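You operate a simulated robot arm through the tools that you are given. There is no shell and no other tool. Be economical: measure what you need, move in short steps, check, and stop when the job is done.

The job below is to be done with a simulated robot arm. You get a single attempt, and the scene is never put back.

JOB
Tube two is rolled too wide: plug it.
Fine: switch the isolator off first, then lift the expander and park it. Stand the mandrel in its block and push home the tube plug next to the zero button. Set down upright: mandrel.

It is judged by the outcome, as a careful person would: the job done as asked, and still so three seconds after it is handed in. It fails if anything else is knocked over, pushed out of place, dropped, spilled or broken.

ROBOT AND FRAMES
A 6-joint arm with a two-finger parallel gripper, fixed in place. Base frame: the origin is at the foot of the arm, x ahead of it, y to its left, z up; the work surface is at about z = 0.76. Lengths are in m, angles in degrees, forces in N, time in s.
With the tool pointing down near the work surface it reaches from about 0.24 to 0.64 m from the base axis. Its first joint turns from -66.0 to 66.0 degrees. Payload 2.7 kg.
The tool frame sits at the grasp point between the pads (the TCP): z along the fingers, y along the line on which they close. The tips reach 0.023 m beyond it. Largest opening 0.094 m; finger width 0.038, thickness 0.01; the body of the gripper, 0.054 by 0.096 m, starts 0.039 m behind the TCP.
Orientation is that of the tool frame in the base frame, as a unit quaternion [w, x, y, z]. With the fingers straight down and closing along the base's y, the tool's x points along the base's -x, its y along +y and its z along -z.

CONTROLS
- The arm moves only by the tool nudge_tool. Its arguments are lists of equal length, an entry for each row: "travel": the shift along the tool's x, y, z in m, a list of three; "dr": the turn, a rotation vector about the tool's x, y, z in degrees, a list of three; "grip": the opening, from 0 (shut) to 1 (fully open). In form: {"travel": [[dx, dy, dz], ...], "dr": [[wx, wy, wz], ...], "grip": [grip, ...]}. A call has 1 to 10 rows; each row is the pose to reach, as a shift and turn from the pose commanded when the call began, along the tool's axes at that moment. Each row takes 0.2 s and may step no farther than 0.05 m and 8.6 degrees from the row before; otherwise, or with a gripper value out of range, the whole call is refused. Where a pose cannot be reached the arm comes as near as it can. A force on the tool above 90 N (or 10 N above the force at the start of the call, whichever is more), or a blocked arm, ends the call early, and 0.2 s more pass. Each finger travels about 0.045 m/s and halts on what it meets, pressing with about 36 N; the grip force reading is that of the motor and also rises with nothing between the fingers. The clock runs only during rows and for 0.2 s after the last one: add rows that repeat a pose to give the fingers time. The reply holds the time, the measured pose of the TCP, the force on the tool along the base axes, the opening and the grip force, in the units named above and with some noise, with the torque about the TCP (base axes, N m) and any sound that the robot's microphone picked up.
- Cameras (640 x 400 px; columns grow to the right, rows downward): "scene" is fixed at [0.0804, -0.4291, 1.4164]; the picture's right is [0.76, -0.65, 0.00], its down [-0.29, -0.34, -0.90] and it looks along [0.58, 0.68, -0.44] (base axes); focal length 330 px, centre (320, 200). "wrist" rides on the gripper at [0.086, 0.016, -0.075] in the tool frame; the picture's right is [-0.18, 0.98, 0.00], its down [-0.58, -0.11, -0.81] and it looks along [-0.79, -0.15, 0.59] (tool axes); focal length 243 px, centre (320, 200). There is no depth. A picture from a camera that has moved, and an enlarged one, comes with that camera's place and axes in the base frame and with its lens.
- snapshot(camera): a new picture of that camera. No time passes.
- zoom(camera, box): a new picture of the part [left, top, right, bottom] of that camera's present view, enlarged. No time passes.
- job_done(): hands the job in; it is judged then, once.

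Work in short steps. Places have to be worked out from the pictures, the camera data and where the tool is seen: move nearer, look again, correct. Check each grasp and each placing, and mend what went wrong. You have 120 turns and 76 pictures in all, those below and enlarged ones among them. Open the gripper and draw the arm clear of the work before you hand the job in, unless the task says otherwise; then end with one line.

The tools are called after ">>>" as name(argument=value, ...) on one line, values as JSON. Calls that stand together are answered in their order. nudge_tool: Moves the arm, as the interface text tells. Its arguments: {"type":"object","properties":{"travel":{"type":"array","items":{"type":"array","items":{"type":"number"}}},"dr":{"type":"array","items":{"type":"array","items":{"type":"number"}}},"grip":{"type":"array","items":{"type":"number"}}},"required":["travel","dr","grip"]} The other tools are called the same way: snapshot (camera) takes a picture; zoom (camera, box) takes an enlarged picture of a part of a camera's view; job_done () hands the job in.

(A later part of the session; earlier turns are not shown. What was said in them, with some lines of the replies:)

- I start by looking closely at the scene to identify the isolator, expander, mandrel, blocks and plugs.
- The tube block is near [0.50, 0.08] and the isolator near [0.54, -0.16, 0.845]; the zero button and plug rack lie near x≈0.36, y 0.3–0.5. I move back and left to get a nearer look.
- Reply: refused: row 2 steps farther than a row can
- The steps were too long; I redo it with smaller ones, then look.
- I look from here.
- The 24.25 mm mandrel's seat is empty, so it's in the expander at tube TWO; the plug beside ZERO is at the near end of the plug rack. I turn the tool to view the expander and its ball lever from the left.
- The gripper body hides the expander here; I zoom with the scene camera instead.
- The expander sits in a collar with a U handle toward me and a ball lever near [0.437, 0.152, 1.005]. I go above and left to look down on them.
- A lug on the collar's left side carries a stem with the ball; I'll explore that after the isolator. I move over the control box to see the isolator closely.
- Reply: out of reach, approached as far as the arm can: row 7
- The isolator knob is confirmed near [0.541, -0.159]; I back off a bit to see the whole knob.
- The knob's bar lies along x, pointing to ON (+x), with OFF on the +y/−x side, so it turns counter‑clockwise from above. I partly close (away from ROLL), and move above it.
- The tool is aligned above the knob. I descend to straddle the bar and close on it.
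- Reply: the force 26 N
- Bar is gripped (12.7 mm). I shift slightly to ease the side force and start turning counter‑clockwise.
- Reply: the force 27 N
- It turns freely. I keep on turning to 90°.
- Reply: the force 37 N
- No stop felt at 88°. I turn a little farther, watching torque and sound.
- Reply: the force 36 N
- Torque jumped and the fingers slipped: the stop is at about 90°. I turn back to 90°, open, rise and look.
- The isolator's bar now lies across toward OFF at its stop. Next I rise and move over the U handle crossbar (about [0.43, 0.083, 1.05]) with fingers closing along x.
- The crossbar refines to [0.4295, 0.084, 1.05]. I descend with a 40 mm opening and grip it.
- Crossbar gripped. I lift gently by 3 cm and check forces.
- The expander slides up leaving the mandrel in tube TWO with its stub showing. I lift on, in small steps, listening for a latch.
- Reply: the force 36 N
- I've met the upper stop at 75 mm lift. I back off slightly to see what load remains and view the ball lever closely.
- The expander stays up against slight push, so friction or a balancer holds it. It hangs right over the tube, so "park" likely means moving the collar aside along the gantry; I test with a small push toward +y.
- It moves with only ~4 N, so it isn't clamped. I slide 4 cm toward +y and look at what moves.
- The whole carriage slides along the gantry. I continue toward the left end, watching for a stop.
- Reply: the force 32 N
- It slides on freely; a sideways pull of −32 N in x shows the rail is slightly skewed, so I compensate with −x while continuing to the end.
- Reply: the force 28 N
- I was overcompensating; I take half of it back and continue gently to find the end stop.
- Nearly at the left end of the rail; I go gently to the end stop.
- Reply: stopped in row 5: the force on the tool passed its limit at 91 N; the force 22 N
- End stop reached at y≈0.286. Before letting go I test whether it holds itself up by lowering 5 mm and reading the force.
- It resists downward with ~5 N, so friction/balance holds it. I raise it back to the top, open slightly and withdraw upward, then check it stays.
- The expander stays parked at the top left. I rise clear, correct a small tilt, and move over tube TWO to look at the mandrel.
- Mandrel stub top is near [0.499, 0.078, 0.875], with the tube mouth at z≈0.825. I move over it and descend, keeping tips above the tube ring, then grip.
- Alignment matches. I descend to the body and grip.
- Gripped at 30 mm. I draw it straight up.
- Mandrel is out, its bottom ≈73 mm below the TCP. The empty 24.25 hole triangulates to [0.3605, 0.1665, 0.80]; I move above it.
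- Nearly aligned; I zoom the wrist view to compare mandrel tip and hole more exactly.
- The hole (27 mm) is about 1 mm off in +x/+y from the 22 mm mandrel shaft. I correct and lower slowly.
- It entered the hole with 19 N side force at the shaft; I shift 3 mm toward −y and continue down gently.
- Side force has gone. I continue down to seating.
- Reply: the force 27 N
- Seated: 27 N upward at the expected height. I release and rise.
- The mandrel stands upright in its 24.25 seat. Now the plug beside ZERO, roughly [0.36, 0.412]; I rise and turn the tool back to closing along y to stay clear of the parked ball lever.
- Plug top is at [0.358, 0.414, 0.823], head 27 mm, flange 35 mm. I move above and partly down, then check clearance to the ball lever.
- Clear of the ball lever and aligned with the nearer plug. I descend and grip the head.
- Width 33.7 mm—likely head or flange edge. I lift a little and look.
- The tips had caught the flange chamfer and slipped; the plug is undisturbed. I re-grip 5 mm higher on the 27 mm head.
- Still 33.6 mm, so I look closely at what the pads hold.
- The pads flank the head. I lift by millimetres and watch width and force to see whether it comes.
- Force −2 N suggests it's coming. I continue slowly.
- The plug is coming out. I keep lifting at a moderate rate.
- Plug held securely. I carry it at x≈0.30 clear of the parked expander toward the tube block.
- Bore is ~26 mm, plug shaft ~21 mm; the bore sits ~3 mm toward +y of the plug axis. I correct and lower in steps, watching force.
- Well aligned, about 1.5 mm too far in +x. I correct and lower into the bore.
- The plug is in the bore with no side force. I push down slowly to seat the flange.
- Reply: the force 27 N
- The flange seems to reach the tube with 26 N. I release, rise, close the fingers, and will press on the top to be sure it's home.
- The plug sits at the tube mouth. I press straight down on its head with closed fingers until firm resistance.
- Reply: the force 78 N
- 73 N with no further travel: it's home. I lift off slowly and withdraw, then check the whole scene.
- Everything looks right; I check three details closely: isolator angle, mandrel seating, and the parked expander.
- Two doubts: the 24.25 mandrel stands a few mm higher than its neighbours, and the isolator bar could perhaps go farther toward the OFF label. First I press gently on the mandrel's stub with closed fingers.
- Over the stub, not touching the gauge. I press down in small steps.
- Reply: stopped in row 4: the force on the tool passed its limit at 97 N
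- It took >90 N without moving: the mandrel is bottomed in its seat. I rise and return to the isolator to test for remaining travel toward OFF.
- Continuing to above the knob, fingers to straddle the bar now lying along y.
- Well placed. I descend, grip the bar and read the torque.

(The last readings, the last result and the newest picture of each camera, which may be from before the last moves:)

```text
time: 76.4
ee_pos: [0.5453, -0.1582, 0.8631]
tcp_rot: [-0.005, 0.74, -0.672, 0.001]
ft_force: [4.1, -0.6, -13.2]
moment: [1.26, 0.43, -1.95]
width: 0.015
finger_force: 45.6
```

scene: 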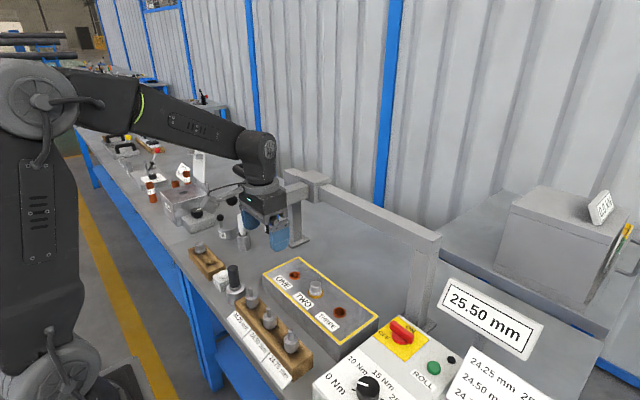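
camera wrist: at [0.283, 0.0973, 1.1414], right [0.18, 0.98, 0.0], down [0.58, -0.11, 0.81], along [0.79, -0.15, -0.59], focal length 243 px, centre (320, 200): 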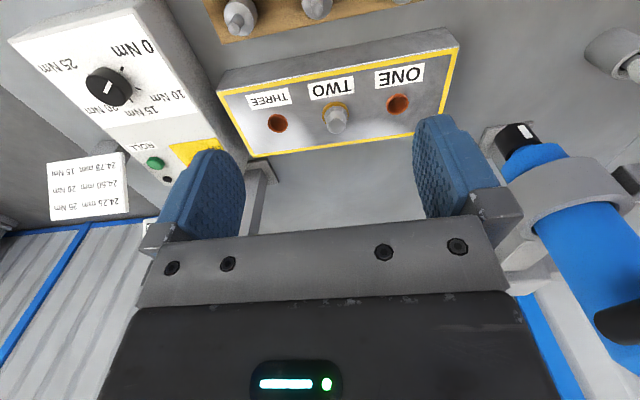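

Torque jumps at ~92° again, so the isolator is firmly at its OFF stop. I open and withdraw.

>>> nudge_tool(travel=[[0, 0, 0], [0, 0, 0], [0, 0, 0], [0, 0, -0.04], [0, 0, -0.08], [0, 0, -0.12], [0.0, 0.03, -0.16], [0.0, 0.07, -0.19], [0.0, 0.11, -0.22], [0.0, 0.15, -0.25]], dr=[[0, 0, 4], [0, 0, 5], [0, 0, 5], [0, 0, 5], [0, 0, 5], [0, 0, 5], [0, 0, 5], [0, 0, 5], [0, 0, 5], [0, 0, 5]], grip=[0.2, 0.4, 0.5, 0.5, 0.5, 0.5, 0.6, 0.8, 1, 1])

>>> snapshot(camera="scene")

>>> zoom(camera="scene", box=[180, 160, 450, 390])

```text
time: 78.6
ee_pos: [0.3932, -0.1756, 1.1162]
tcp_rot: [-0.004, 0.712, -0.703, 0.003]
ft_force: [0.1, 0.7, -0.6]
moment: [0.03, 0.0, 0.02]
width: 0.094
finger_force: 0.1
```

```text
5 pictures are left
```

scene: 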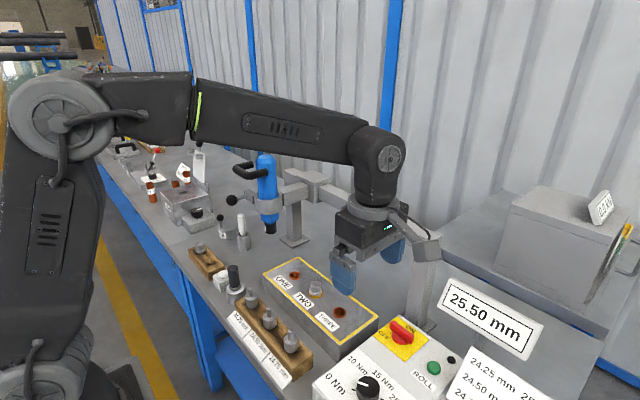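

```text
1.74 times, centred on (315, 275) of scene
camera zoom: at [0.0804, -0.4291, 1.4164], right [0.76, -0.65, 0.0], down [-0.29, -0.34, -0.9], along [0.58, 0.68, -0.44], focal length 574 px, centre (329, 70)
```

zoom: 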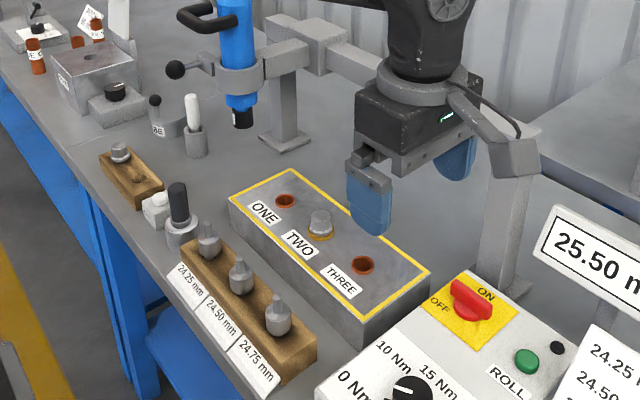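

The isolator is off, the expander is parked and holding at the top left, the mandrel is upright in its 24.25 seat, and the plug is home in tube TWO. The gripper is open and clear, so I hand in.

>>> job_done()

```text
The job is handed in.
```

Tube TWO is plugged and pushed home. The isolator is turned to its OFF stop, though the knob stops a little short of the OFF label. The expander is lifted and parked at the left end of its rail, and the 24.25 mm mandrel stands upright in its block, a few mm higher than its neighbours but bottomed out.
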